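You operate a simulated robot arm through the tools that you are given. There is no shell and no other tool. Be economical: measure what you need, move in short steps, check, and stop when the job is done.

You are at the controls of a simulated two-armed robot. One attempt, no reset.

TASK
Press the three key two times. Take the folded cream cloth and leave it on top of the film carton. Take the strainer with the green handle and leave it on the shelf of the yellow edged table. Put the chart cassette that says "E572" from the top of the press table on the feed end of the grey mesh belt and the chart cassette labelled "E207" on the third shelf from the bottom of the tall rack. Turn the yellow dial of the grease box to 6. Stack the green pouch labelled "G337" from the top of the steel table with the heat block on top of the green pouch that says "G547". Any order will do. Set down upright: strainer with the green handle, chart cassette.

It is judged by the outcome, as a careful person would: the job done as asked, and still so three seconds after it is handed in. It fails if anything else is knocked over, pushed out of place, dropped, spilled or broken. Flat cloth is picked up by pressing the open fingertips on it (5 to 10 N) and closing them slowly along it; thin cloth reads only 2 to 8 mm in the jaws.

THE ROBOT
Two 7-joint arms with three-finger grippers on one trunk, on a base that drives. Base frame: it is fixed to the floor where the robot stands at the start and does not move with it; the origin is under the middle of the robot, x ahead of it, y to its left, z up. Readings come in m, rad, newtons and seconds.
The left shoulder is at the start at [0.07, 0.146, 1.263], the right one opposite. With the tool pointing down near the work surface each hand reaches from about 0.1 to 0.66 m from the robot's upright axis, wherever it stands, measured 20 degrees to its own side. Places, roughly: chart cassette [-1.25, -2.5, 1]; feed end of the grey mesh belt (34x20 cm) [-1.08, 1.46, 0.7]; film carton [0.5, -2.25, 1.25]; folded cream cloth (10x6x3 cm) [0.3, -1.7, 0.8]; green pouch [0, 2.5, 0.75]; shelf of the yellow edged table [-1.6, -4.3, 0.3]; strainer with the green handle (11x11x14 cm) [0.5, -1.8, 0.8]; third shelf of the tall rack [0.6, -2.6, 1.2]; three key [0.5, -0.2, 1.1]; yellow dial of the grease box [0.3, 2.2, 0.9]. Payload 2.2 kg a hand.
The tool frame of a hand sits at the grasp point between the pads (the TCP): z along the fingers, y along the line on which they close. The tips reach 0.028 m beyond it. The gripper opens to 0.102 m. The gripper's body begins 0.071 m behind the TCP.
Orientation is told as [roll, pitch, yaw] about the base's x, y, z axes, in that order, counted from this pose: with the fingers straight down and closing along the base's y, the tool's x points along the base's -x, its y along +y and its z along -z.

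THE INTERFACE
- The arms move only by the tool nudge_tool. It takes "left_increments", "right_increments" or both (then of equal length, played together; a hand with none holds still); each is a list of rows, each a list of 3 entries, a list of its own where there are three numbers: the shift along the tool's x, y, z in m, then the turn, a rotation vector about the tool's x, y, z in rad, then the finger opening in m, from 0 to 0.102. In form: [[[dx, dy, dz], [wx, wy, wz], claw], ...]. A call has 1 to 10 rows; each row shifts and turns the commanded pose from where the row before left it, along the tool's axes as they then stand. A row lasts 0.2 s, in which the tool goes at most 0.05 m and 0.15 rad; a call with a longer step from one row to the next is refused whole, and so is a gripper value outside its range. A pose out of reach is approached as far as the arm can. The call stops where the force on the tool passes 40 N (or 10 N more than at its start, if that is more) or the arm is blocked; 0.2 s more then pass. The fingers move at their own pace and stop on an object; they squeeze with about 35 N. The grip force told is the motor's: it shows also when the fingers shut on nothing. Time passes only in rows, and 0.2 s behind the last, so rows that do not move let the fingers close. The reply holds the time, the measured pose of the TCP, the force on the tool along the base axes, the opening and the grip force, in the units named above and with some noise, with the torque about the TCP (base axes, N m) and any sound that the robot's microphone picked up, and new pictures: "views" is both (left out), scene, wrist or none (wrist: the cameras of the hands that moved).
- Cameras (640 x 400 px; columns grow to the right, rows downward): "scene" is now at [0.1373, -0.028, 1.5011]; the picture's right is [-0.30, -0.95, 0.00], its down [-0.45, 0.14, -0.88] and it looks along [0.84, -0.27, -0.47] (base axes); focal length 252 px, centre (320, 200). "left" rides on the left gripper at [0.072, 0.038, -0.086] in its tool frame; the picture's right is [-0.46, 0.89, 0.00], its down [-0.60, -0.32, -0.73] and it looks along [-0.65, -0.34, 0.68] (tool axes); focal length 256 px, centre (320, 200). "right" rides on the right gripper at [0.069, 0.044, -0.086] in its tool frame; the picture's right is [-0.53, 0.85, 0.00], its down [-0.58, -0.36, -0.73] and it looks along [-0.62, -0.39, 0.68] (tool axes); focal length 256 px, centre (320, 200). There is no depth. A picture from a camera that has moved, and an enlarged one, comes with that camera's place and axes in the base frame and with its lens.
- raise_lower(by): slides the trunk up (or, below 0, down) by that many m; the arms and the scene camera ride with it, the base frame stays. It gives what a move gives, with no picture.
- base_move(legs): drives the robot by 1 to 6 legs, each [ahead, left, turn to the left] in m, m and rad, along the robot's own axes; the way and the turn of a leg run together, so that a leg with both is an arc; at most 1.5 m and 3.142 rad a leg. The arms and the cameras ride along, it lands a little off, and it stops where it bumps. It gives what a move gives, and a new picture of the scene camera.
- aim_head(pan, tilt): turns the head with the scene camera to pan (to the left, within 1.501 rad either way) and tilt (down, from -0.506 to 1.204), counted from straight ahead of the robot. It gives what a move gives, and a new picture of the scene camera.
- inspect(camera, box): a new picture of the part [left, top, right, bottom] of that camera's present view, enlarged. No time passes.
- finish_job(): hands the job in; it is judged then, once.

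Work in short steps. Places have to be worked out from the pictures, the camera data and where the tool is seen: move nearer, look again, correct. Check each grasp and each placing, and mend what went wrong. You have 186 turns and 260 pictures in all, those below and enlarged ones among them. Open the grippers and draw the arms clear of the work before you hand the job in, unless the task says otherwise; then end with one line.

The tools are called as a command line: name --argument value ..., lists and objects as JSON in quotes. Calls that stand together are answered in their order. nudge_tool: Moves the arms, as the interface text tells. Its arguments: {"type":"object","properties":{"left_increments":{"type":"array","items":{"type":"array"}},"right_increments":{"type":"array","items":{"type":"array"}},"views":{"type":"string","enum":["both","scene","wrist","none"]}},"required":[]} The other tools are called the same way: raise_lower (by) slides the trunk up or down; base_move (legs) drives the base; aim_head (pan, tilt) turns the head that bears the scene camera; inspect (camera, box) takes an enlarged picture of a part of a camera's view; finish_job () hands the job in.

At the start:

```text
clock: 0.0
left_ee_pos: [0.524, 0.0815, 1.276]
left_ee_rot: [0.0, 0.0, 0.0]
left_ft_force: [0.3, -0.3, -0.6]
left_wrist_torque: [-0.01, 0.01, 0.01]
left_opening: 0.1021
left_grasp_force: 0.1
right_ee_pos: [0.417, -0.3924, 1.3645]
right_ee_rot: [0.0, -0.002, -0.003]
right_ft_force: [0.4, 0.5, -0.5]
right_wrist_torque: [0.0, 0.0, 0.03]
right_opening: 0.102
right_grasp_force: 0.2
trunk travel left (down, up): [-0.8, 0.14]
robot x, y, heading: [0.001, -0.0027, 0.0]
head pan, tilt: [-0.307, 0.49]
```

scene: 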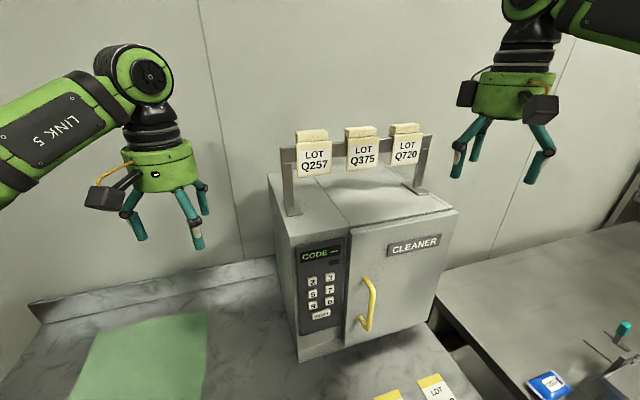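
right: 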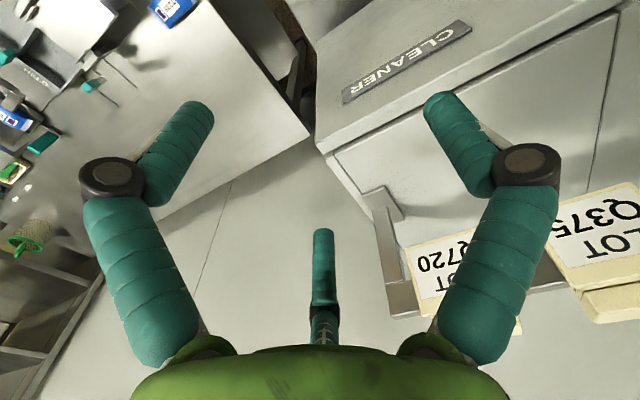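
left: 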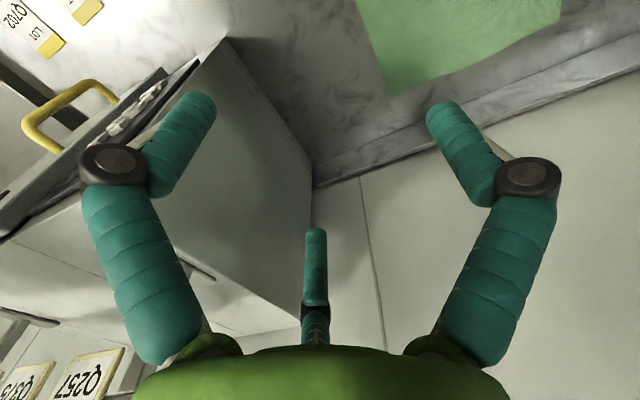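

The scene shows a keypad on the cleaner box; I enlarge it to find the three key.

inspect --camera "scene" --box '[270, 220, 390, 340]'

```text
3.33 times, centred on (330, 280) of scene
camera zoom: at [0.1373, -0.028, 1.5011], right [-0.3, -0.95, 0.0], down [-0.45, 0.14, -0.88], along [0.84, -0.27, -0.47], focal length 841 px, centre (287, -67)
```

zoom: 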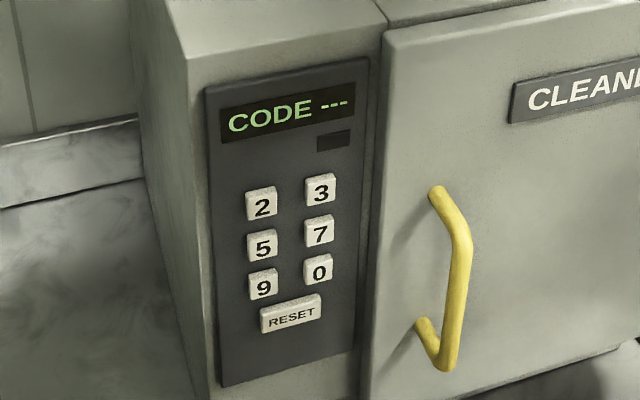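

The three key is the top right one, near [0.51, -0.17, 1.1], on a face that looks along -x. I pull the right hand back, close it and pitch it forward.

nudge_tool --right_increments '[[[0.04, 0, 0], [0, 0, 0], 0.0], [[0.04, 0, 0], [0, 0, 0], 0.0], [[0, 0, 0], [0, -0.15, 0], 0.0], [[0, 0, 0], [0, -0.15, 0], 0.0], [[0, 0, 0], [0, -0.15, 0], 0.0], [[0, 0, 0], [0, -0.15, 0], 0.0], [[0, 0, 0], [0, -0.15, 0], 0.0], [[0, 0, 0], [0, -0.15, 0], 0.0], [[0, 0, 0], [0, -0.15, 0], 0.0], [[0, 0, 0], [0, -0.15, 0], 0.0]]' --views "scene"

```text
clock: 2.2
left_ee_pos: [0.5237, 0.0804, 1.2767]
left_ee_rot: [-0.001, -0.001, 0.0]
left_ft_force: [0.7, -0.1, 0.1]
left_wrist_torque: [0.03, 0.01, 0.0]
left_opening: 0.1019
left_grasp_force: 0.0
right_ee_pos: [0.3376, -0.3927, 1.3633]
right_ee_rot: [0.002, -1.204, -0.005]
right_ft_force: [0.7, 0.9, -0.1]
right_wrist_torque: [0.02, -0.03, 0.03]
right_opening: 0.0019
right_grasp_force: 31.3
trunk travel left (down, up): [-0.8, 0.14]
robot x, y, heading: [0.0012, 0.0027, -0.0]
head pan, tilt: [-0.307, 0.49]
camera scene: at [0.1377, -0.0284, 1.5011], right [-0.3, -0.95, 0.0], down [-0.45, 0.14, -0.88], along [0.84, -0.27, -0.47], focal length 252 px, centre (320, 200)
```

scene: 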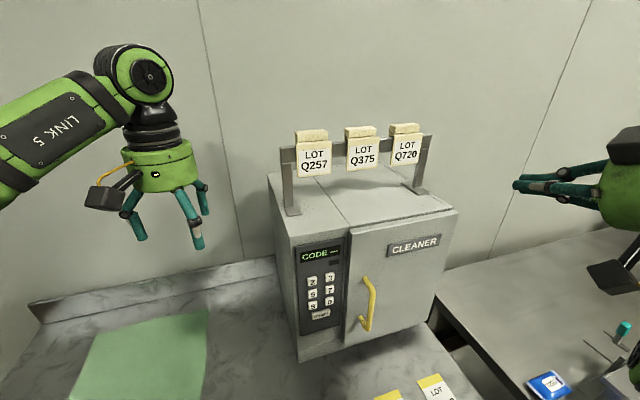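

Clear so far. I finish the pitch to level and move in front of the key, standing off.

nudge_tool --right_increments '[[[0, 0, 0], [0, -0.15, 0], 0.0], [[0, 0, 0], [0, -0.15, 0], 0.0], [[0, 0, 0], [0, -0.067, 0], 0.0], [[0.03, 0.035, 0], [0, 0, 0], 0.0], [[0.035, 0.035, 0], [0, 0, 0], 0.0], [[0.035, 0.035, 0], [0, 0, 0], 0.0], [[0.035, 0.035, 0], [0, 0, 0], 0.0], [[0.035, 0.035, 0], [0, 0, 0], 0.0], [[0.035, 0.035, 0], [0, 0, 0], 0.0], [[0.03, 0.01, 0], [0, 0, 0], 0.0]]' --views "both"

inspect --camera "scene" --box '[270, 220, 390, 340]'

```text
clock: 4.4
left_ee_pos: [0.5211, 0.0796, 1.2782]
left_ee_rot: [0.002, 0.0, 0.0]
left_ft_force: [-0.6, -0.8, -0.8]
left_wrist_torque: [0.04, -0.02, -0.01]
left_opening: 0.102
left_grasp_force: 0.0
right_ee_pos: [0.436, -0.376, 1.1861]
right_ee_rot: [1.039, -1.569, -1.041]
right_ft_force: [-0.3, 0.2, 0.0]
right_wrist_torque: [0.0, -0.01, 0.03]
right_opening: 0.002
right_grasp_force: 31.9
right hand out of reach, approached as far as the arm can: row 2, 3, 4, 5, 6, 7, 8, 9
trunk travel left (down, up): [-0.8, 0.14]
robot x, y, heading: [0.002, -0.0001, -0.003]
head pan, tilt: [-0.307, 0.49]
camera scene: at [0.1339, -0.0298, 1.5015], right [-0.3, -0.95, 0.0], down [-0.45, 0.14, -0.88], along [0.84, -0.27, -0.47], focal length 252 px, centre (320, 200)
camera right: at [0.3499, -0.332, 1.1169], right [0.0, 0.84, 0.53], down [-0.73, -0.36, 0.58], along [0.68, -0.39, 0.62], focal length 256 px, centre (320, 200)
```

scene: 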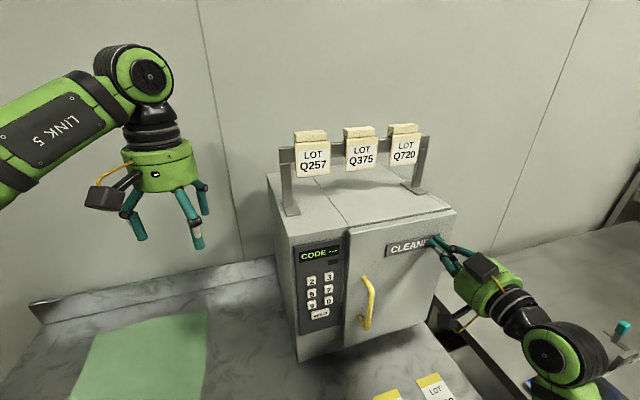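
right: 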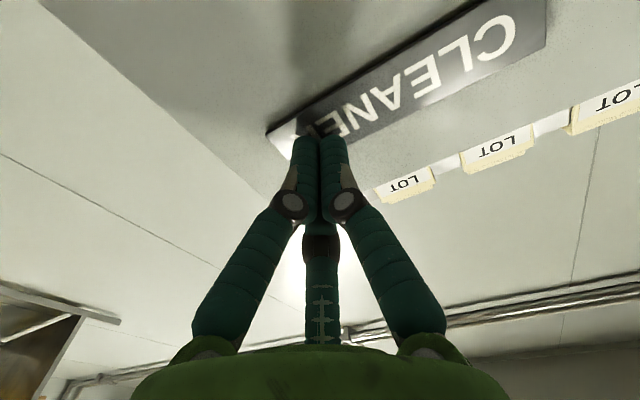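

```text
3.33 times, centred on (330, 280) of scene
camera zoom: at [0.1339, -0.0298, 1.5015], right [-0.3, -0.95, 0.0], down [-0.45, 0.14, -0.88], along [0.84, -0.27, -0.47], focal length 841 px, centre (287, -67)
```

zoom: 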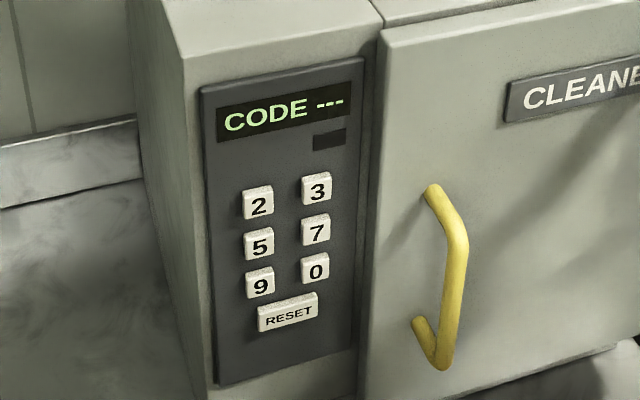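

The hand stopped short of the commanded place because a level tool is out of reach this close. I drive the base back 0.25 m so that the arm gets room.

base_move --legs '[[-0.25, 0, 0]]'

```text
clock: 6.2
left_ee_pos: [0.2743, 0.0819, 1.276]
left_ee_rot: [0.001, 0.001, 0.003]
left_ft_force: [0.1, 0.1, -0.7]
left_wrist_torque: [0.0, 0.02, 0.05]
left_opening: 0.1021
left_grasp_force: 0.2
right_ee_pos: [0.1899, -0.3735, 1.1856]
right_ee_rot: [0.005, -1.567, -0.004]
right_ft_force: [0.3, 0.3, -0.1]
right_wrist_torque: [0.01, -0.02, 0.01]
right_opening: 0.002
right_grasp_force: 31.3
trunk travel left (down, up): [-0.8, 0.14]
robot x, y, heading: [-0.2491, 0.0007, -0.0]
head pan, tilt: [-0.307, 0.49]
camera scene: at [-0.1116, -0.028, 1.5009], right [-0.3, -0.95, 0.0], down [-0.45, 0.14, -0.88], along [0.84, -0.27, -0.47], focal length 252 px, centre (320, 200)
```

scene: 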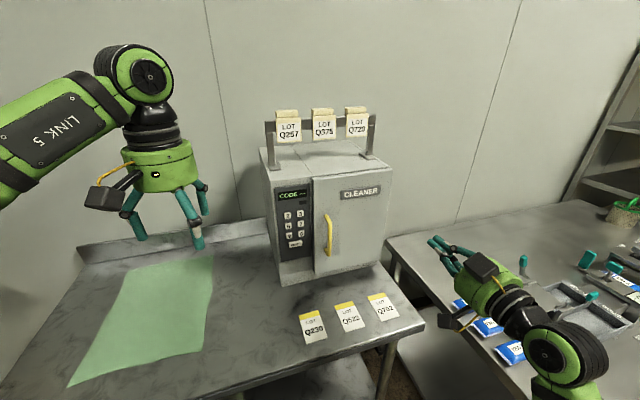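

Now a second viewpoint; I enlarge the keypad to triangulate the key.

inspect --camera "scene" --box '[260, 170, 340, 250]'

```text
5.00 times, centred on (300, 210) of scene
camera zoom: at [-0.1116, -0.028, 1.5009], right [-0.3, -0.95, 0.0], down [-0.45, 0.14, -0.88], along [0.84, -0.27, -0.47], focal length 1262 px, centre (420, 150)
```

zoom: 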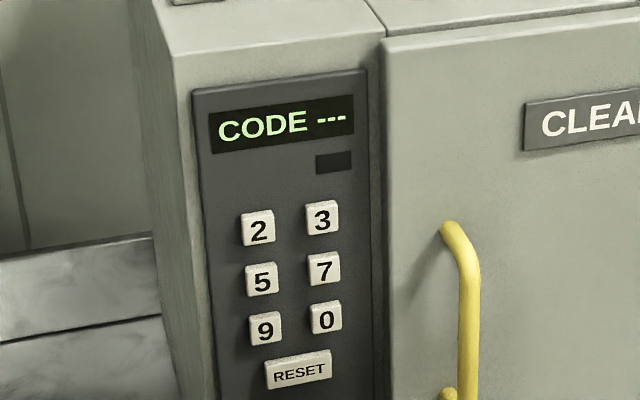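

Triangulation puts the key near [0.478, -0.160, 1.137]. I move the tip to 5 cm in front of it.

nudge_tool --right_increments '[[[0.009, 0.0427, 0.0], [0, 0, 0], 0.0], [[0.01, 0.0427, 0.02], [0, 0, 0], 0.0], [[0.01, 0.04, 0.025], [0, 0, 0], 0.0], [[0.01, 0.04, 0.025], [0, 0, 0], 0.0], [[0.01, 0.04, 0.025], [0, 0, 0], 0.0], [[0, 0.008, 0.045], [0, 0, 0], 0.0], [[0, 0, 0.045], [0, 0, 0], 0.0], [[0, 0, 0.025], [0, 0, 0], 0.0]]' --views "both"

inspect --camera "scene" --box '[260, 170, 340, 250]'

```text
clock: 8.0
left_ee_pos: [0.2721, 0.0822, 1.2773]
left_ee_rot: [-0.001, 0.001, 0.002]
left_ft_force: [0.4, 0.5, 0.4]
left_wrist_torque: [0.03, -0.01, 0.01]
left_opening: 0.1022
left_grasp_force: 0.0
right_ee_pos: [0.4157, -0.1727, 1.126]
right_ee_rot: [0.013, -1.565, -0.01]
right_ft_force: [0.1, -0.4, 0.0]
right_wrist_torque: [-0.02, 0.0, -0.03]
right_opening: 0.0021
right_grasp_force: 31.2
right hand out of reach, approached as far as the arm can: row 1
trunk travel left (down, up): [-0.8, 0.14]
robot x, y, heading: [-0.2495, -0.0002, 0.006]
head pan, tilt: [-0.307, 0.49]
camera scene: at [-0.1134, -0.0276, 1.5011], right [-0.3, -0.95, 0.0], down [-0.45, 0.14, -0.88], along [0.84, -0.27, -0.47], focal length 252 px, centre (320, 200)
camera right: at [0.3285, -0.1297, 1.057], right [0.0, 0.85, 0.53], down [-0.73, -0.36, 0.58], along [0.69, -0.39, 0.61], focal length 256 px, centre (320, 200)
```

scene: 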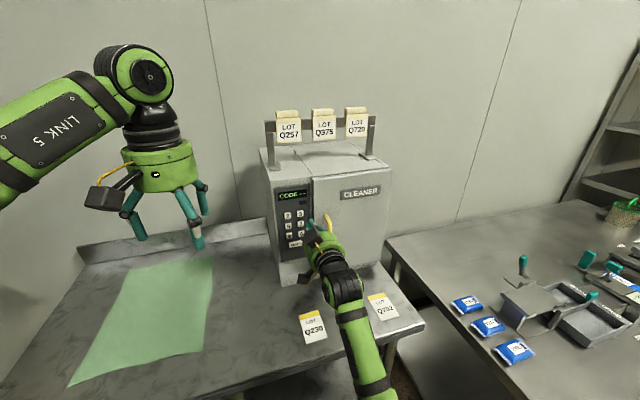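
right: 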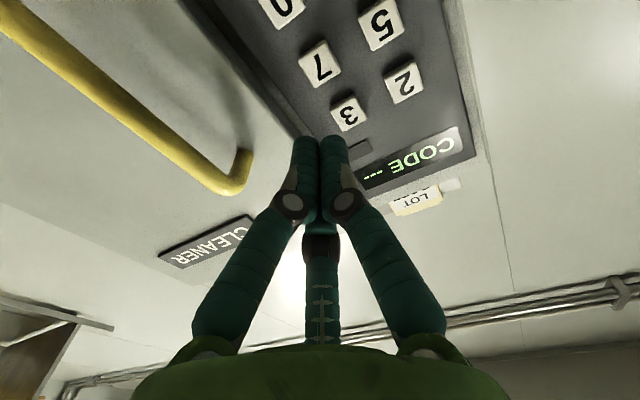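

```text
5.00 times, centred on (300, 210) of scene
camera zoom: at [-0.1134, -0.0276, 1.5011], right [-0.3, -0.95, 0.0], down [-0.45, 0.14, -0.88], along [0.84, -0.27, -0.47], focal length 1262 px, centre (420, 150)
```

zoom: 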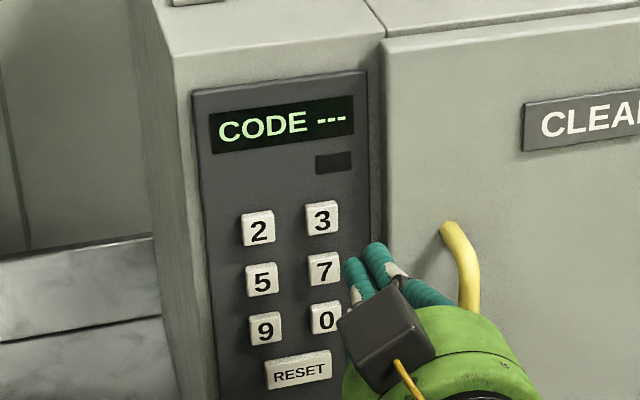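

Tips stand about 3 cm short of the key. Both estimates say shift 15 mm to the left and 10 mm up; then I advance a little.

nudge_tool --right_increments '[[[-0.01, 0.015, 0.0], [0, 0, 0], 0.0], [[0, 0, 0.01], [0, 0, 0], 0.0], [[0, 0, 0.005], [0, 0, 0], 0.0]]' --views "wrist"

inspect --camera "scene" --box '[260, 170, 340, 250]'

```text
clock: 8.8
left_ee_pos: [0.273, 0.0806, 1.2769]
left_ee_rot: [-0.001, 0.0, 0.001]
left_ft_force: [0.2, -0.3, 0.1]
left_wrist_torque: [0.01, -0.01, -0.01]
left_opening: 0.1021
left_grasp_force: 0.1
right_ee_pos: [0.4307, -0.157, 1.1368]
right_ee_rot: [0.098, -1.566, -0.097]
right_ft_force: [0.3, -0.3, -0.7]
right_wrist_torque: [0.0, 0.01, -0.03]
right_opening: 0.0023
right_grasp_force: 31.6
trunk travel left (down, up): [-0.8, 0.14]
robot x, y, heading: [-0.2508, 0.0001, 0.004]
head pan, tilt: [-0.307, 0.49]
camera right: at [0.3433, -0.1151, 1.0671], right [0.0, 0.85, 0.53], down [-0.73, -0.36, 0.58], along [0.69, -0.39, 0.61], focal length 256 px, centre (320, 200)
```

right: 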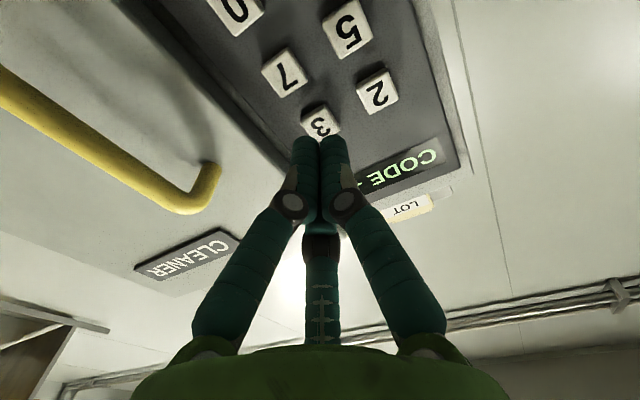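

```text
5.00 times, centred on (300, 210) of scene
camera zoom: at [-0.1135, -0.0284, 1.5011], right [-0.3, -0.95, 0.0], down [-0.45, 0.14, -0.88], along [0.84, -0.27, -0.47], focal length 1262 px, centre (420, 150)
```

zoom: 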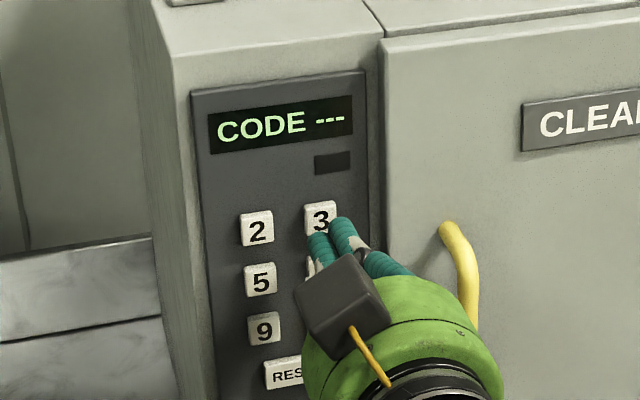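

Well lined up. I advance slowly in 4 mm rows and watch the force and the display.

nudge_tool --right_increments '[[[0, 0, 0.004], [0, 0, 0], 0.0], [[0, 0, 0.004], [0, 0, 0], 0.0], [[0, 0, 0.004], [0, 0, 0], 0.0], [[0, 0, 0.003], [0, 0, 0], 0.0]]' --views "none"

inspect --camera "scene" --box '[260, 170, 340, 250]'

```text
clock: 9.8
left_ee_pos: [0.2732, 0.082, 1.2771]
left_ee_rot: [0.0, 0.001, 0.001]
left_ft_force: [0.3, -0.5, -0.7]
left_wrist_torque: [0.0, 0.03, -0.01]
left_opening: 0.1019
left_grasp_force: 0.1
right_ee_pos: [0.4461, -0.158, 1.1368]
right_ee_rot: [0.021, -1.567, -0.022]
right_ft_force: [0.4, -0.7, 0.2]
right_wrist_torque: [0.01, -0.01, -0.02]
right_opening: 0.002
right_grasp_force: 31.6
trunk travel left (down, up): [-0.8, 0.14]
robot x, y, heading: [-0.2582, 0.0019, 0.003]
head pan, tilt: [-0.307, 0.49]
```

```text
5.00 times, centred on (300, 210) of scene
camera zoom: at [-0.1134, -0.028, 1.5011], right [-0.3, -0.95, 0.0], down [-0.45, 0.14, -0.88], along [0.84, -0.27, -0.47], focal length 1262 px, centre (420, 150)
```

zoom: 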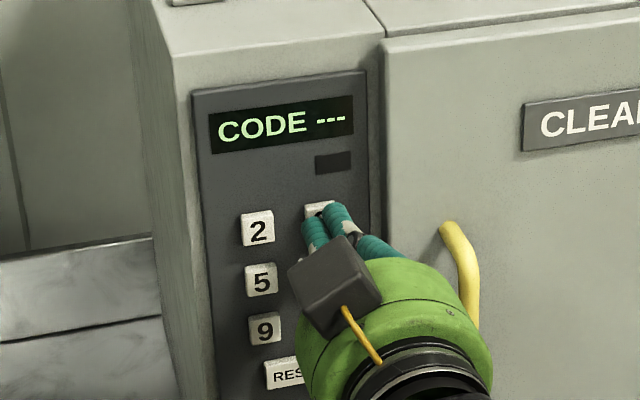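

No contact yet with the tip at x≈0.474. I advance further in 3 mm rows.

nudge_tool --right_increments '[[[0, 0, 0.003], [0, 0, 0], 0.0], [[0, 0, 0.003], [0, 0, 0], 0.0], [[0, 0, 0.003], [0, 0, 0], 0.0]]' --views "none"

inspect --camera "scene" --box '[260, 170, 340, 250]'

```text
clock: 10.6
left_ee_pos: [0.2734, 0.0826, 1.2769]
left_ee_rot: [0.001, 0.0, 0.003]
left_ft_force: [0.1, -0.2, -0.6]
left_wrist_torque: [-0.01, -0.01, -0.01]
left_opening: 0.1018
left_grasp_force: 0.1
right_ee_pos: [0.454, -0.1585, 1.1368]
right_ee_rot: [-0.02, -1.568, 0.019]
right_ft_force: [-1.5, 0.1, -0.5]
right_wrist_torque: [0.04, 0.01, -0.01]
right_opening: 0.0062
right_grasp_force: 31.7
trunk travel left (down, up): [-0.8, 0.14]
robot x, y, heading: [-0.2492, 0.0031, 0.002]
head pan, tilt: [-0.307, 0.49]
heard: click
```

```text
5.00 times, centred on (300, 210) of scene
camera zoom: at [-0.1142, -0.0278, 1.5011], right [-0.3, -0.95, 0.0], down [-0.45, 0.14, -0.88], along [0.84, -0.27, -0.47], focal length 1262 px, centre (420, 150)
```

zoom: 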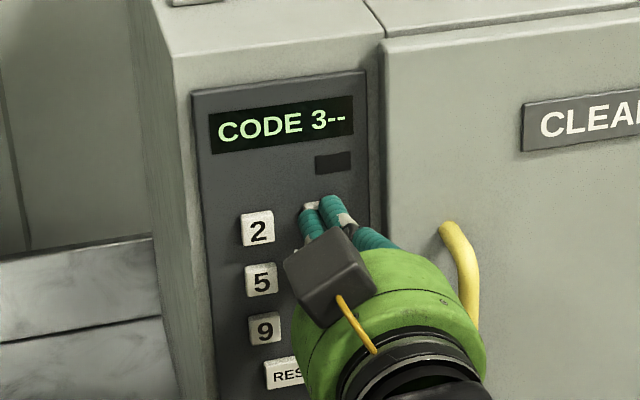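

One press registered ("3--"). I back off 2 cm, wait, and press once more by the same amount.

nudge_tool --right_increments '[[[0, 0, -0.02], [0, 0, 0], 0.0], [[0, 0, 0], [0, 0, 0], 0.0], [[0, 0, 0.008], [0, 0, 0], 0.0], [[0, 0, 0.006], [0, 0, 0], 0.0], [[0, 0, 0.003], [0, 0, 0], 0.0], [[0, 0, 0.003], [0, 0, 0], 0.0]]' --views "none"

inspect --camera "scene" --box '[260, 170, 340, 250]'

```text
clock: 12.0
left_ee_pos: [0.2722, 0.0811, 1.277]
left_ee_rot: [-0.001, -0.001, 0.002]
left_ft_force: [0.0, -0.1, 0.6]
left_wrist_torque: [0.01, -0.04, 0.01]
left_opening: 0.102
left_grasp_force: 0.0
right_ee_pos: [0.453, -0.1578, 1.1372]
right_ee_rot: [-0.073, -1.567, 0.073]
right_ft_force: [-1.9, 0.0, -0.4]
right_wrist_torque: [0.02, 0.0, -0.01]
right_opening: 0.0058
right_grasp_force: 31.9
trunk travel left (down, up): [-0.8, 0.14]
robot x, y, heading: [-0.2523, 0.0002, 0.005]
head pan, tilt: [-0.307, 0.49]
heard: click
```

```text
5.00 times, centred on (300, 210) of scene
camera zoom: at [-0.1142, -0.0279, 1.5012], right [-0.3, -0.95, 0.0], down [-0.45, 0.14, -0.88], along [0.84, -0.27, -0.47], focal length 1262 px, centre (420, 150)
```

zoom: 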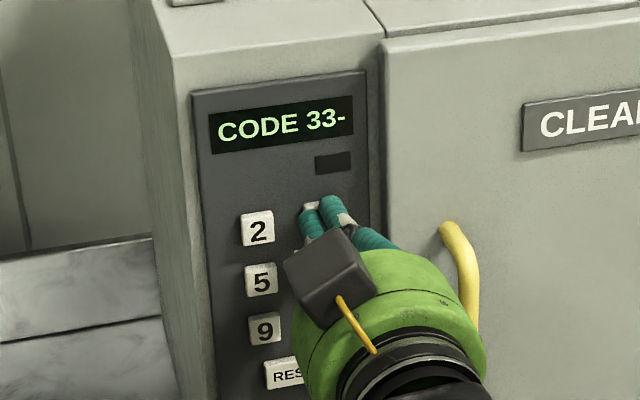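

The display reads "33-": key done. I draw the right hand straight back and then pitch it down again.

nudge_tool --right_increments '[[[0, 0, -0.04], [0, 0, 0], 0.0], [[0, 0, -0.05], [0, 0, 0], 0.0], [[0, 0, -0.05], [0, 0, 0], 0.0], [[0, -0.04, 0], [0, 0, 0], 0.0], [[-0.04, -0.03, 0], [0, 0, 0], 0.0], [[-0.04, 0, 0], [0, 0, 0], 0.0], [[-0.04, 0, 0], [0, 0, 0], 0.0]]' --views "none"

nudge_tool --right_increments '[[[0, 0, 0], [0, 0.15, 0], 0.1], [[0, 0, 0], [0, 0.15, 0], 0.1], [[0, 0, 0], [0, 0.15, 0], 0.1], [[0, 0, 0], [0, 0.15, 0], 0.1], [[0, 0, 0], [0, 0.15, 0], 0.1], [[0, 0, 0], [0, 0.15, 0], 0.1], [[0, 0, 0], [0, 0.15, 0], 0.1], [[0, 0, 0], [0, 0.15, 0], 0.1], [[0, 0, 0], [0, 0.15, 0], 0.1], [[0, 0, 0], [0, 0.15, 0], 0.1]]' --views "scene"

```text
clock: 13.6
left_ee_pos: [0.2744, 0.0815, 1.2772]
left_ee_rot: [0.001, 0.002, 0.001]
left_ft_force: [0.5, -0.2, 0.0]
left_wrist_torque: [0.02, 0.01, 0.02]
left_opening: 0.1021
left_grasp_force: 0.1
right_ee_pos: [0.3154, -0.2287, 1.2552]
right_ee_rot: [0.017, -1.563, -0.019]
right_ft_force: [-0.3, 0.1, 0.6]
right_wrist_torque: [0.01, 0.0, 0.04]
right_opening: 0.0021
right_grasp_force: 31.4
trunk travel left (down, up): [-0.8, 0.14]
robot x, y, heading: [-0.2521, -0.0008, 0.005]
head pan, tilt: [-0.307, 0.49]
```

```text
clock: 15.8
left_ee_pos: [0.273, 0.0842, 1.2752]
left_ee_rot: [-0.001, 0.001, 0.001]
left_ft_force: [-0.5, 0.4, -0.2]
left_wrist_torque: [0.0, 0.0, -0.01]
left_opening: 0.102
left_grasp_force: 0.1
right_ee_pos: [0.3139, -0.2257, 1.2562]
right_ee_rot: [-0.001, -0.065, 0.001]
right_ft_force: [-0.4, 0.6, 0.3]
right_wrist_torque: [0.0, 0.01, -0.02]
right_opening: 0.1
right_grasp_force: 0.1
trunk travel left (down, up): [-0.8, 0.14]
robot x, y, heading: [-0.2509, -0.0026, 0.005]
head pan, tilt: [-0.307, 0.49]
camera scene: at [-0.113, -0.0266, 1.501], right [-0.3, -0.95, 0.0], down [-0.45, 0.14, -0.88], along [0.84, -0.27, -0.47], focal length 252 px, centre (320, 200)
```

scene: 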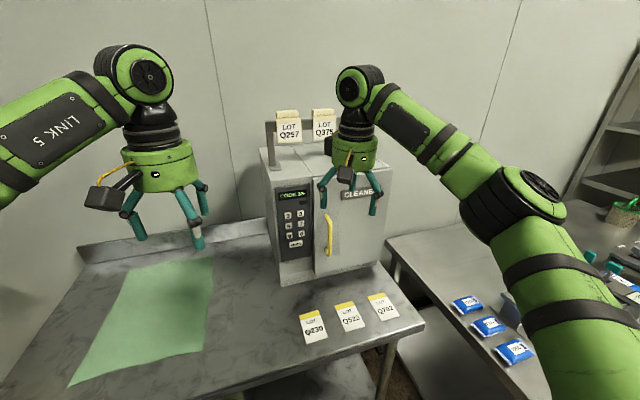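

Now I look to the right to see the next workplaces, and both left, to learn the layout.

aim_head --pan -1.2 --tilt 0.4

aim_head --pan 1.3 --tilt 0.4

```text
clock: 17.0
left_ee_pos: [0.2722, 0.0807, 1.2772]
left_ee_rot: [-0.001, 0.001, 0.003]
left_ft_force: [0.4, -0.4, -0.1]
left_wrist_torque: [-0.04, -0.01, -0.02]
left_opening: 0.102
left_grasp_force: 0.0
right_ee_pos: [0.3138, -0.2269, 1.2567]
right_ee_rot: [0.0, -0.068, 0.001]
right_ft_force: [0.3, 0.1, 0.0]
right_wrist_torque: [0.0, -0.01, 0.02]
right_opening: 0.1
right_grasp_force: 0.1
trunk travel left (down, up): [-0.8, 0.14]
robot x, y, heading: [-0.2513, -0.001, -0.003]
head pan, tilt: [-1.201, 0.4]
camera scene: at [-0.1668, -0.0866, 1.5095], right [-0.93, -0.36, 0.0], down [-0.14, 0.36, -0.92], along [0.33, -0.86, -0.39], focal length 252 px, centre (320, 200)
```

scene: 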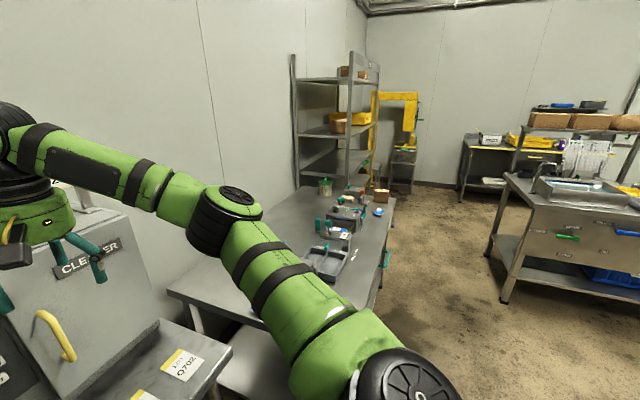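

```text
clock: 19.3
left_ee_pos: [0.2717, 0.0814, 1.2767]
left_ee_rot: [-0.001, 0.0, 0.002]
left_ft_force: [0.7, 0.5, -0.2]
left_wrist_torque: [0.01, 0.01, -0.01]
left_opening: 0.1019
left_grasp_force: 0.2
right_ee_pos: [0.3142, -0.2272, 1.2567]
right_ee_rot: [0.001, -0.067, -0.001]
right_ft_force: [-0.3, -0.3, 0.7]
right_wrist_torque: [0.02, -0.02, -0.01]
right_opening: 0.1
right_grasp_force: 0.1
trunk travel left (down, up): [-0.8, 0.14]
robot x, y, heading: [-0.253, -0.0009, 0.002]
head pan, tilt: [1.3, 0.4]
camera scene: at [-0.1759, 0.0888, 1.5095], right [0.96, -0.27, 0.0], down [-0.1, -0.38, -0.92], along [0.25, 0.89, -0.39], focal length 252 px, centre (320, 200)
```

scene: 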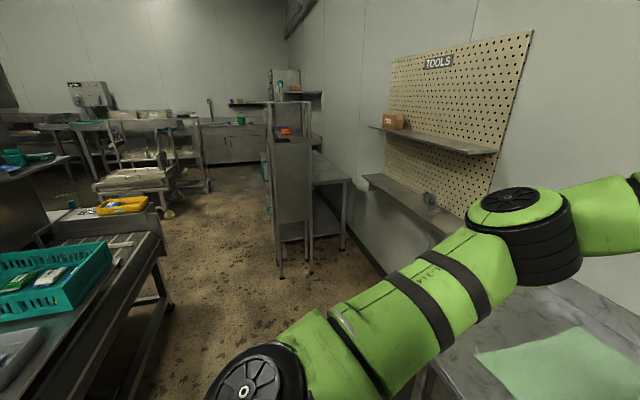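

Layout understood. I drive sideways to the right by 1.4 m (along the bench with cloth and strainer), looking ahead-right.

base_move --legs '[[-0.1, -0.7, 0], [0, -0.7, 0]]'

aim_head --pan -0.35 --tilt 0.55

```text
clock: 26.6
left_ee_pos: [0.1683, -1.3174, 1.2766]
left_ee_rot: [-0.003, -0.001, -0.008]
left_ft_force: [0.7, 0.5, 0.1]
left_wrist_torque: [-0.01, 0.02, 0.01]
left_opening: 0.1023
left_grasp_force: 0.2
right_ee_pos: [0.2064, -1.628, 1.2566]
right_ee_rot: [-0.002, -0.07, -0.01]
right_ft_force: [-0.1, 1.1, 0.1]
right_wrist_torque: [-0.02, 0.03, 0.0]
right_opening: 0.0998
right_grasp_force: 0.0
trunk travel left (down, up): [-0.8, 0.14]
robot x, y, heading: [-0.3549, -1.3958, -0.008]
head pan, tilt: [1.3, 0.4]
camera scene: at [-0.2812, -1.3067, 1.5094], right [0.96, -0.28, 0.0], down [-0.11, -0.38, -0.92], along [0.25, 0.89, -0.39], focal length 252 px, centre (320, 200)
```

scene: 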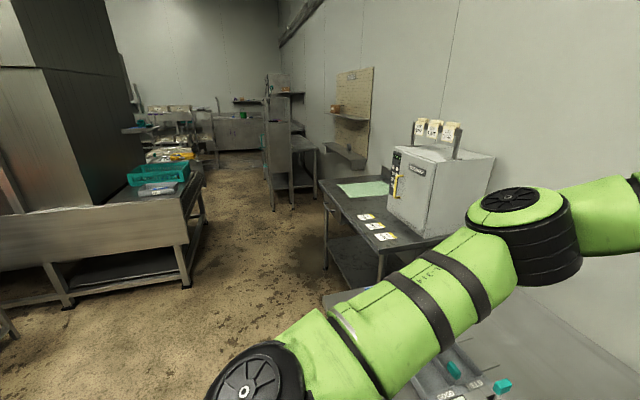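

```text
clock: 28.3
left_ee_pos: [0.1681, -1.3197, 1.2756]
left_ee_rot: [0.001, 0.001, -0.009]
left_ft_force: [-0.3, -0.4, -0.4]
left_wrist_torque: [-0.01, 0.02, -0.06]
left_opening: 0.1017
left_grasp_force: 0.0
right_ee_pos: [0.2072, -1.6279, 1.2572]
right_ee_rot: [0.0, -0.068, -0.01]
right_ft_force: [0.3, 0.0, 0.4]
right_wrist_torque: [-0.02, 0.0, -0.01]
right_opening: 0.1001
right_grasp_force: 0.1
trunk travel left (down, up): [-0.8, 0.14]
robot x, y, heading: [-0.3556, -1.395, -0.011]
head pan, tilt: [-0.351, 0.55]
camera scene: at [-0.2226, -1.4286, 1.4958], right [-0.35, -0.94, 0.0], down [-0.49, 0.18, -0.85], along [0.8, -0.3, -0.52], focal length 252 px, centre (320, 200)
```

scene: 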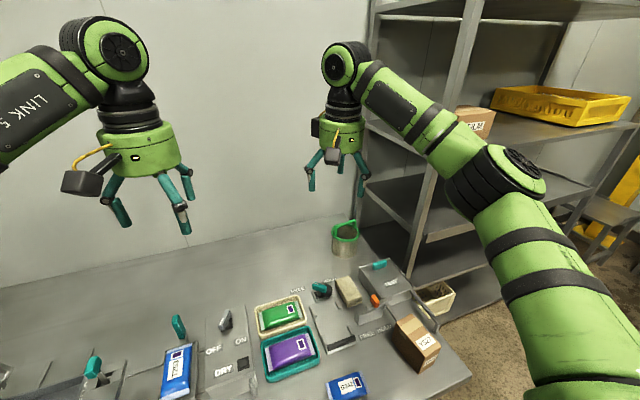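

I enlarge the bench area and the rack shelf to identify cloth, strainer and cartons.

inspect --camera "scene" --box '[300, 210, 460, 370]'

inspect --camera "scene" --box '[420, 60, 640, 200]'

```text
2.50 times, centred on (380, 290) of scene
camera zoom: at [-0.2226, -1.4286, 1.4958], right [-0.35, -0.94, 0.0], down [-0.49, 0.18, -0.85], along [0.8, -0.3, -0.52], focal length 631 px, centre (170, -25)
```

zoom: 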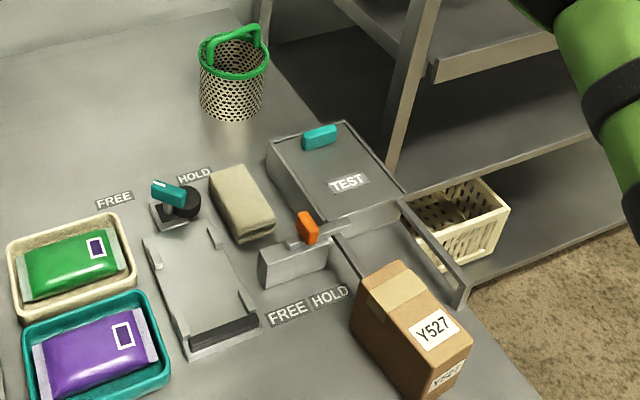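

```text
2.86 times, centred on (530, 130) of scene
camera zoom: at [-0.2226, -1.4286, 1.4958], right [-0.35, -0.94, 0.0], down [-0.49, 0.18, -0.85], along [0.8, -0.3, -0.52], focal length 721 px, centre (-280, 400)
```

zoom: 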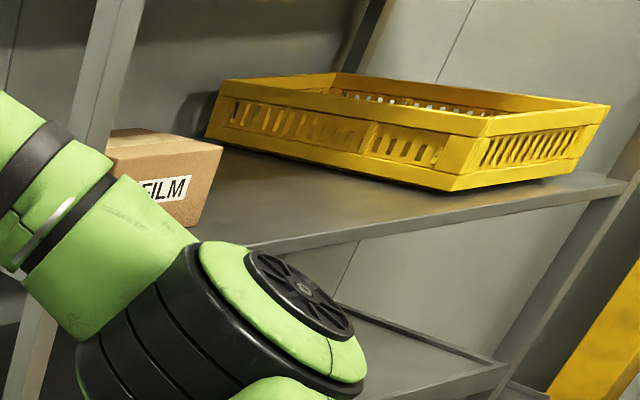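

Cloth sits near [0.25, -1.70], long side along x; the strainer is behind near [0.43, -1.77]; the film carton is on the rack shelf. I shift 0.2 m to the right and bring the right hand above the cloth.

base_move --legs '[[0.0, -0.2, 0.01]]'

```text
clock: 29.9
left_ee_pos: [0.1663, -1.5115, 1.2767]
left_ee_rot: [-0.004, 0.0, 0.002]
left_ft_force: [0.6, 0.7, 0.3]
left_wrist_torque: [-0.07, 0.02, 0.0]
left_opening: 0.1018
left_grasp_force: 0.0
right_ee_pos: [0.2072, -1.8208, 1.2575]
right_ee_rot: [-0.003, -0.067, 0.0]
right_ft_force: [0.4, 1.0, -0.1]
right_wrist_torque: [-0.03, 0.02, 0.01]
right_opening: 0.0999
right_grasp_force: 0.0
trunk travel left (down, up): [-0.8, 0.14]
robot x, y, heading: [-0.357, -1.5975, 0.001]
head pan, tilt: [-0.351, 0.55]
camera scene: at [-0.2234, -1.6243, 1.4959], right [-0.34, -0.94, 0.0], down [-0.49, 0.18, -0.85], along [0.8, -0.29, -0.52], focal length 252 px, centre (320, 200)
```

scene: 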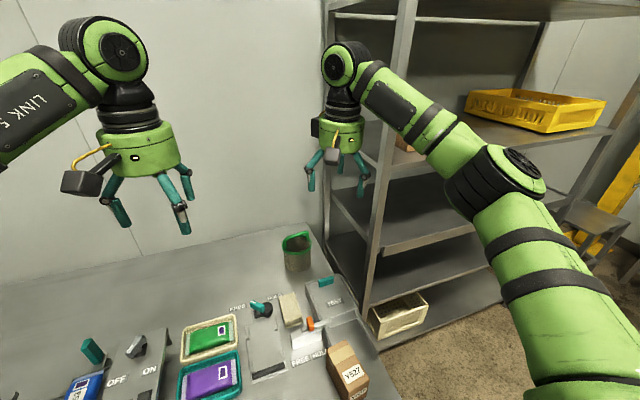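

I enlarge the cloth for a second bearing.

inspect --camera "scene" --box '[240, 220, 360, 340]'

```text
3.33 times, centred on (300, 280) of scene
camera zoom: at [-0.2234, -1.6243, 1.4959], right [-0.34, -0.94, 0.0], down [-0.49, 0.18, -0.85], along [0.8, -0.29, -0.52], focal length 841 px, centre (387, -67)
```

zoom: 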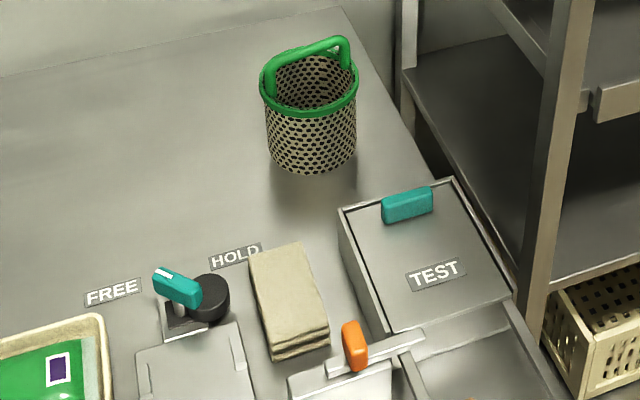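

Triangulated cloth: [0.244, -1.700], top at z≈0.835. I take the right hand above it, 15 cm up.

nudge_tool --right_increments '[[[-0.007, 0.03, 0], [0, 0.067, 0], 0.075], [[-0.01, 0.03, 0.04], [0, 0, 0], 0.075], [[-0.01, 0.03, 0.04], [0, 0, 0], 0.075], [[-0.01, 0.03, 0.04], [0, 0, 0], 0.075], [[0, 0, 0.04], [0, 0, 0], 0.075], [[0, 0, 0.04], [0, 0, 0], 0.075], [[0, 0, 0.04], [0, 0, 0], 0.075], [[0, 0, 0.03], [0, 0, 0], 0.075]]' --views "both"

```text
refused: row 2 steps farther than a row can; nothing moved
```

nudge_tool --right_increments '[[[-0.007, 0.03, 0], [0, 0.067, 0], 0.075], [[-0.01, 0.03, 0.035], [0, 0, 0], 0.075], [[-0.01, 0.03, 0.035], [0, 0, 0], 0.075], [[-0.01, 0.03, 0.035], [0, 0, 0], 0.075], [[0, 0, 0.04], [0, 0, 0], 0.075], [[0, 0, 0.04], [0, 0, 0], 0.075], [[0, 0, 0.04], [0, 0, 0], 0.075], [[0, 0, 0.04], [0, 0, 0], 0.075]]' --views "both"

```text
clock: 31.7
left_ee_pos: [0.1655, -1.5153, 1.2764]
left_ee_rot: [0.0, 0.001, 0.002]
left_ft_force: [0.4, 0.5, -0.2]
left_wrist_torque: [0.0, 0.03, 0.0]
left_opening: 0.1019
left_grasp_force: 0.1
right_ee_pos: [0.2457, -1.7033, 0.992]
right_ee_rot: [-0.001, -0.002, 0.001]
right_ft_force: [0.1, -0.3, -0.2]
right_wrist_torque: [0.01, -0.01, 0.02]
right_opening: 0.075
right_grasp_force: 0.0
trunk travel left (down, up): [-0.8, 0.14]
robot x, y, heading: [-0.359, -1.5964, 0.004]
head pan, tilt: [-0.351, 0.55]
camera scene: at [-0.2226, -1.6286, 1.4958], right [-0.34, -0.94, 0.0], down [-0.49, 0.18, -0.85], along [0.8, -0.29, -0.52], focal length 252 px, centre (320, 200)
camera right: at [0.177, -1.6622, 1.0774], right [0.53, 0.85, 0.0], down [0.58, -0.36, 0.73], along [0.62, -0.39, -0.68], focal length 256 px, centre (320, 200)
```

scene: 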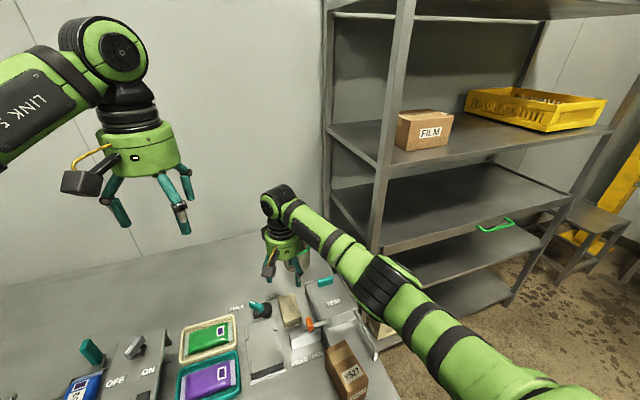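
right: 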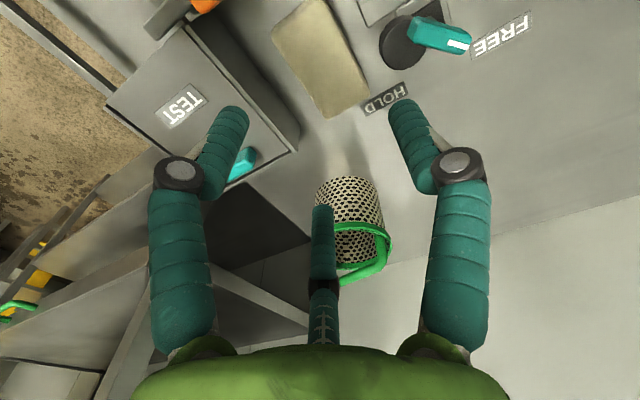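

Wrist view puts the cloth at about [0.248, -1.707], with the knob close on its left and the box on its right. I grasp slightly nearer to me (x=0.228), staying clear of both.

nudge_tool --right_increments '[[[0.018, -0.005, 0.03], [0, 0, 0], 0.082], [[0, 0, 0.04], [0, 0, 0], 0.082], [[0, 0, 0.03], [0, 0, 0], 0.082]]' --views "wrist"

inspect --camera "scene" --box '[240, 240, 340, 340]'

```text
clock: 32.5
left_ee_pos: [0.167, -1.5149, 1.2772]
left_ee_rot: [0.0, 0.002, 0.002]
left_ft_force: [0.1, 0.1, -0.4]
left_wrist_torque: [0.01, 0.0, 0.04]
left_opening: 0.1018
left_grasp_force: 0.0
right_ee_pos: [0.2276, -1.7098, 0.8929]
right_ee_rot: [0.001, 0.001, 0.0]
right_ft_force: [1.1, -0.1, -0.4]
right_wrist_torque: [-0.02, 0.01, 0.01]
right_opening: 0.0821
right_grasp_force: 0.0
trunk travel left (down, up): [-0.8, 0.14]
robot x, y, heading: [-0.3554, -1.5994, 0.003]
head pan, tilt: [-0.351, 0.55]
camera right: at [0.1579, -1.6668, 0.978], right [0.53, 0.85, 0.0], down [0.58, -0.36, 0.73], along [0.62, -0.39, -0.68], focal length 256 px, centre (320, 200)
```

right: 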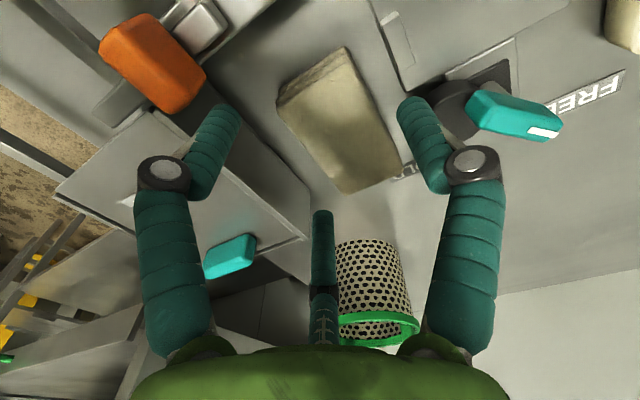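

```text
4.00 times, centred on (290, 290) of scene
camera zoom: at [-0.2229, -1.6279, 1.4958], right [-0.34, -0.94, 0.0], down [-0.49, 0.18, -0.85], along [0.8, -0.29, -0.52], focal length 1010 px, centre (440, -160)
```

zoom: 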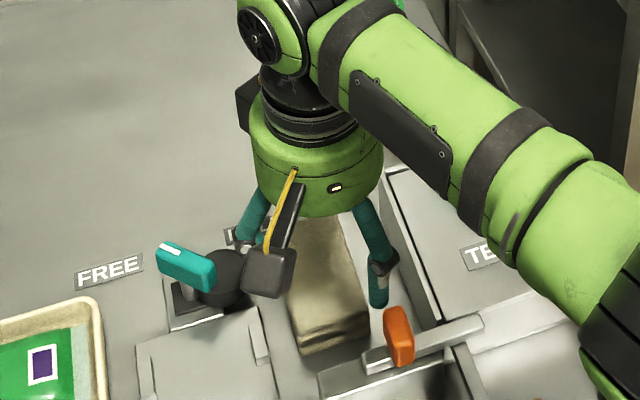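

Clear of both neighbours. I go down to straddle the cloth and close gently.

nudge_tool --right_increments '[[[0.004, 0.005, 0.02], [0, 0, 0], 0.08], [[0, 0, 0.02], [0, 0, 0], 0.08], [[0, 0, 0.01], [0, 0, 0], 0.08]]' --views "wrist"

```text
clock: 33.3
left_ee_pos: [0.1636, -1.516, 1.2777]
left_ee_rot: [0.0, -0.001, 0.003]
left_ft_force: [-0.4, 0.5, -0.7]
left_wrist_torque: [-0.03, 0.03, -0.01]
left_opening: 0.1022
left_grasp_force: 0.0
right_ee_pos: [0.2257, -1.706, 0.8487]
right_ee_rot: [0.001, -0.018, 0.001]
right_ft_force: [9.4, -3.7, 22.5]
right_wrist_torque: [-0.78, -0.34, -0.19]
right_opening: 0.0845
right_grasp_force: 2.9
trunk travel left (down, up): [-0.8, 0.14]
robot x, y, heading: [-0.3546, -1.5968, 0.0]
head pan, tilt: [-0.351, 0.55]
camera right: at [0.1548, -1.663, 0.9325], right [0.53, 0.85, 0.01], down [0.56, -0.36, 0.74], along [0.63, -0.39, -0.67], focal length 256 px, centre (320, 200)
```

right: 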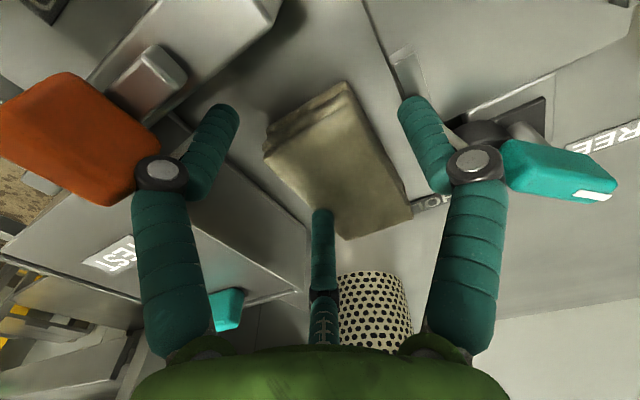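

Something under a finger (likely the slide-plate tab at the left) gave 22 N upward. I lift off, shift 2 cm ahead past the tab, and narrow the opening.

nudge_tool --right_increments '[[[0, 0, -0.03], [0, 0, 0], 0.08], [[-0.02, 0.003, 0.0], [0, 0, 0], 0.07], [[0, 0, 0.008], [0, 0, 0], 0.07]]' --views "wrist"

inspect --camera "scene" --box '[240, 260, 320, 340]'

```text
clock: 34.1
left_ee_pos: [0.1676, -1.5163, 1.2758]
left_ee_rot: [0.0, 0.004, 0.002]
left_ft_force: [0.1, 0.5, 0.0]
left_wrist_torque: [0.06, 0.03, 0.05]
left_opening: 0.102
left_grasp_force: 0.1
right_ee_pos: [0.2423, -1.7025, 0.8636]
right_ee_rot: [0.0, 0.002, 0.002]
right_ft_force: [-0.5, 0.5, 0.3]
right_wrist_torque: [0.03, 0.03, 0.01]
right_opening: 0.0701
right_grasp_force: 0.2
trunk travel left (down, up): [-0.8, 0.14]
robot x, y, heading: [-0.3574, -1.5966, 0.001]
head pan, tilt: [-0.351, 0.55]
camera right: at [0.1735, -1.6589, 0.9486], right [0.53, 0.85, 0.0], down [0.58, -0.36, 0.73], along [0.62, -0.39, -0.68], focal length 256 px, centre (320, 200)
```

right: 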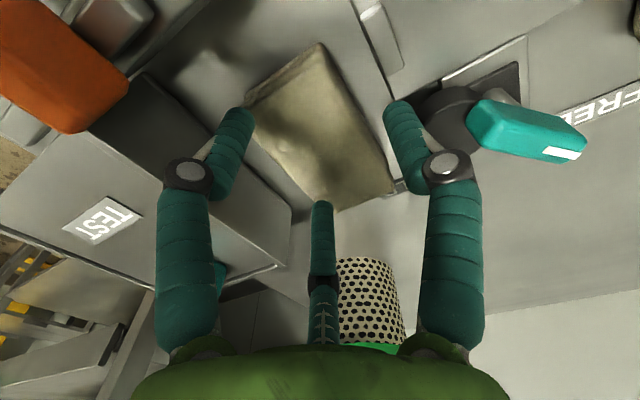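

```text
5.00 times, centred on (280, 300) of scene
camera zoom: at [-0.2214, -1.6286, 1.4955], right [-0.34, -0.94, 0.0], down [-0.49, 0.18, -0.85], along [0.8, -0.29, -0.52], focal length 1262 px, centre (520, -300)
```

zoom: 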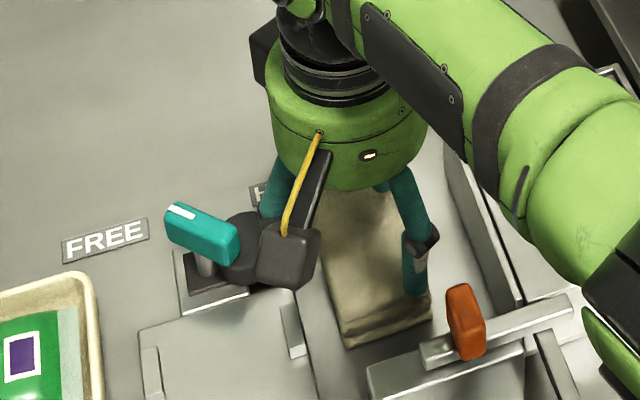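

Fingers straddle cloth with small gaps by the stated geometry. I descend 8 mm at a time watching force.

nudge_tool --right_increments '[[[-0.003, 0.002, 0.008], [0, 0, 0], 0.07], [[0, 0, 0.006], [0, 0, 0], 0.07]]' --views "wrist"

```text
clock: 34.7
left_ee_pos: [0.1633, -1.5154, 1.2772]
left_ee_rot: [0.002, -0.002, 0.002]
left_ft_force: [0.2, -0.6, -0.3]
left_wrist_torque: [0.01, -0.01, -0.01]
left_opening: 0.102
left_grasp_force: 0.0
right_ee_pos: [0.2455, -1.6994, 0.8522]
right_ee_rot: [0.0, -0.008, 0.001]
right_ft_force: [0.8, -0.1, 11.5]
right_wrist_torque: [-0.27, 0.15, 0.04]
right_opening: 0.0723
right_grasp_force: 1.4
trunk travel left (down, up): [-0.8, 0.14]
robot x, y, heading: [-0.3575, -1.596, -0.005]
head pan, tilt: [-0.351, 0.55]
camera right: at [0.1753, -1.6567, 0.9382], right [0.53, 0.85, 0.0], down [0.57, -0.36, 0.74], along [0.62, -0.39, -0.68], focal length 256 px, centre (320, 200)
```

right: 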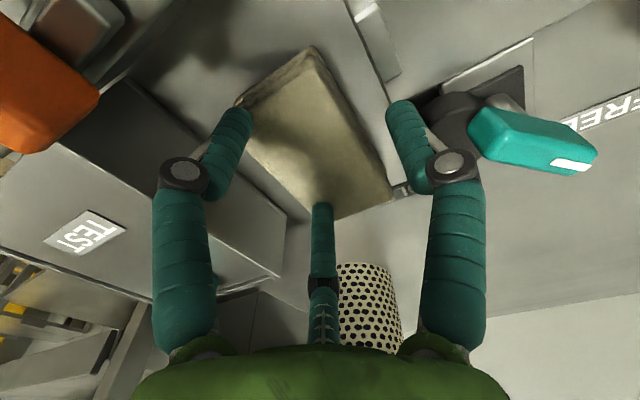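

Contact torque (centre of pressure ≈ [-0.015, -0.024] from the TCP) does not suit two fingers on ±y; the pictures show a three-fingered hand. I test: lift, narrow to 40 mm, pitch slightly and press lightly on the cloth to see where contact lies.

nudge_tool --right_increments '[[[0, 0, -0.03], [0, 0, 0], 0.04], [[0, 0, 0], [0, 0.12, 0], 0.04], [[0, 0, 0.006], [0, 0, 0], 0.04], [[0, 0, 0.005], [0, 0, 0], 0.04]]' --views "none"

nudge_tool --right_increments '[[[0, 0, 0.004], [0, 0, 0], 0.04], [[0, 0, 0.004], [0, 0, 0], 0.04]]' --views "none"

```text
clock: 35.7
left_ee_pos: [0.1663, -1.5151, 1.2771]
left_ee_rot: [-0.001, 0.001, 0.001]
left_ft_force: [-0.8, 1.2, 0.9]
left_wrist_torque: [-0.01, 0.0, 0.03]
left_opening: 0.1019
left_grasp_force: 0.0
right_ee_pos: [0.2306, -1.7041, 0.8714]
right_ee_rot: [0.002, 0.116, 0.001]
right_ft_force: [-0.2, 0.1, 0.3]
right_wrist_torque: [0.0, 0.0, -0.03]
right_opening: 0.04
right_grasp_force: 0.1
right hand out of reach, approached as far as the arm can: row 2
trunk travel left (down, up): [-0.8, 0.14]
robot x, y, heading: [-0.3587, -1.5973, -0.0]
head pan, tilt: [-0.351, 0.55]
```

```text
clock: 36.3
left_ee_pos: [0.166, -1.5157, 1.2763]
left_ee_rot: [0.001, 0.001, 0.003]
left_ft_force: [0.1, -0.6, 0.0]
left_wrist_torque: [0.03, 0.0, -0.01]
left_opening: 0.102
left_grasp_force: 0.1
right_ee_pos: [0.2297, -1.7036, 0.8649]
right_ee_rot: [0.001, 0.12, 0.001]
right_ft_force: [-0.5, -0.3, -0.1]
right_wrist_torque: [-0.04, 0.01, -0.03]
right_opening: 0.0399
right_grasp_force: 0.1
right hand out of reach, approached as far as the arm can: row 1
trunk travel left (down, up): [-0.8, 0.14]
robot x, y, heading: [-0.359, -1.5958, -0.002]
head pan, tilt: [-0.351, 0.55]
```

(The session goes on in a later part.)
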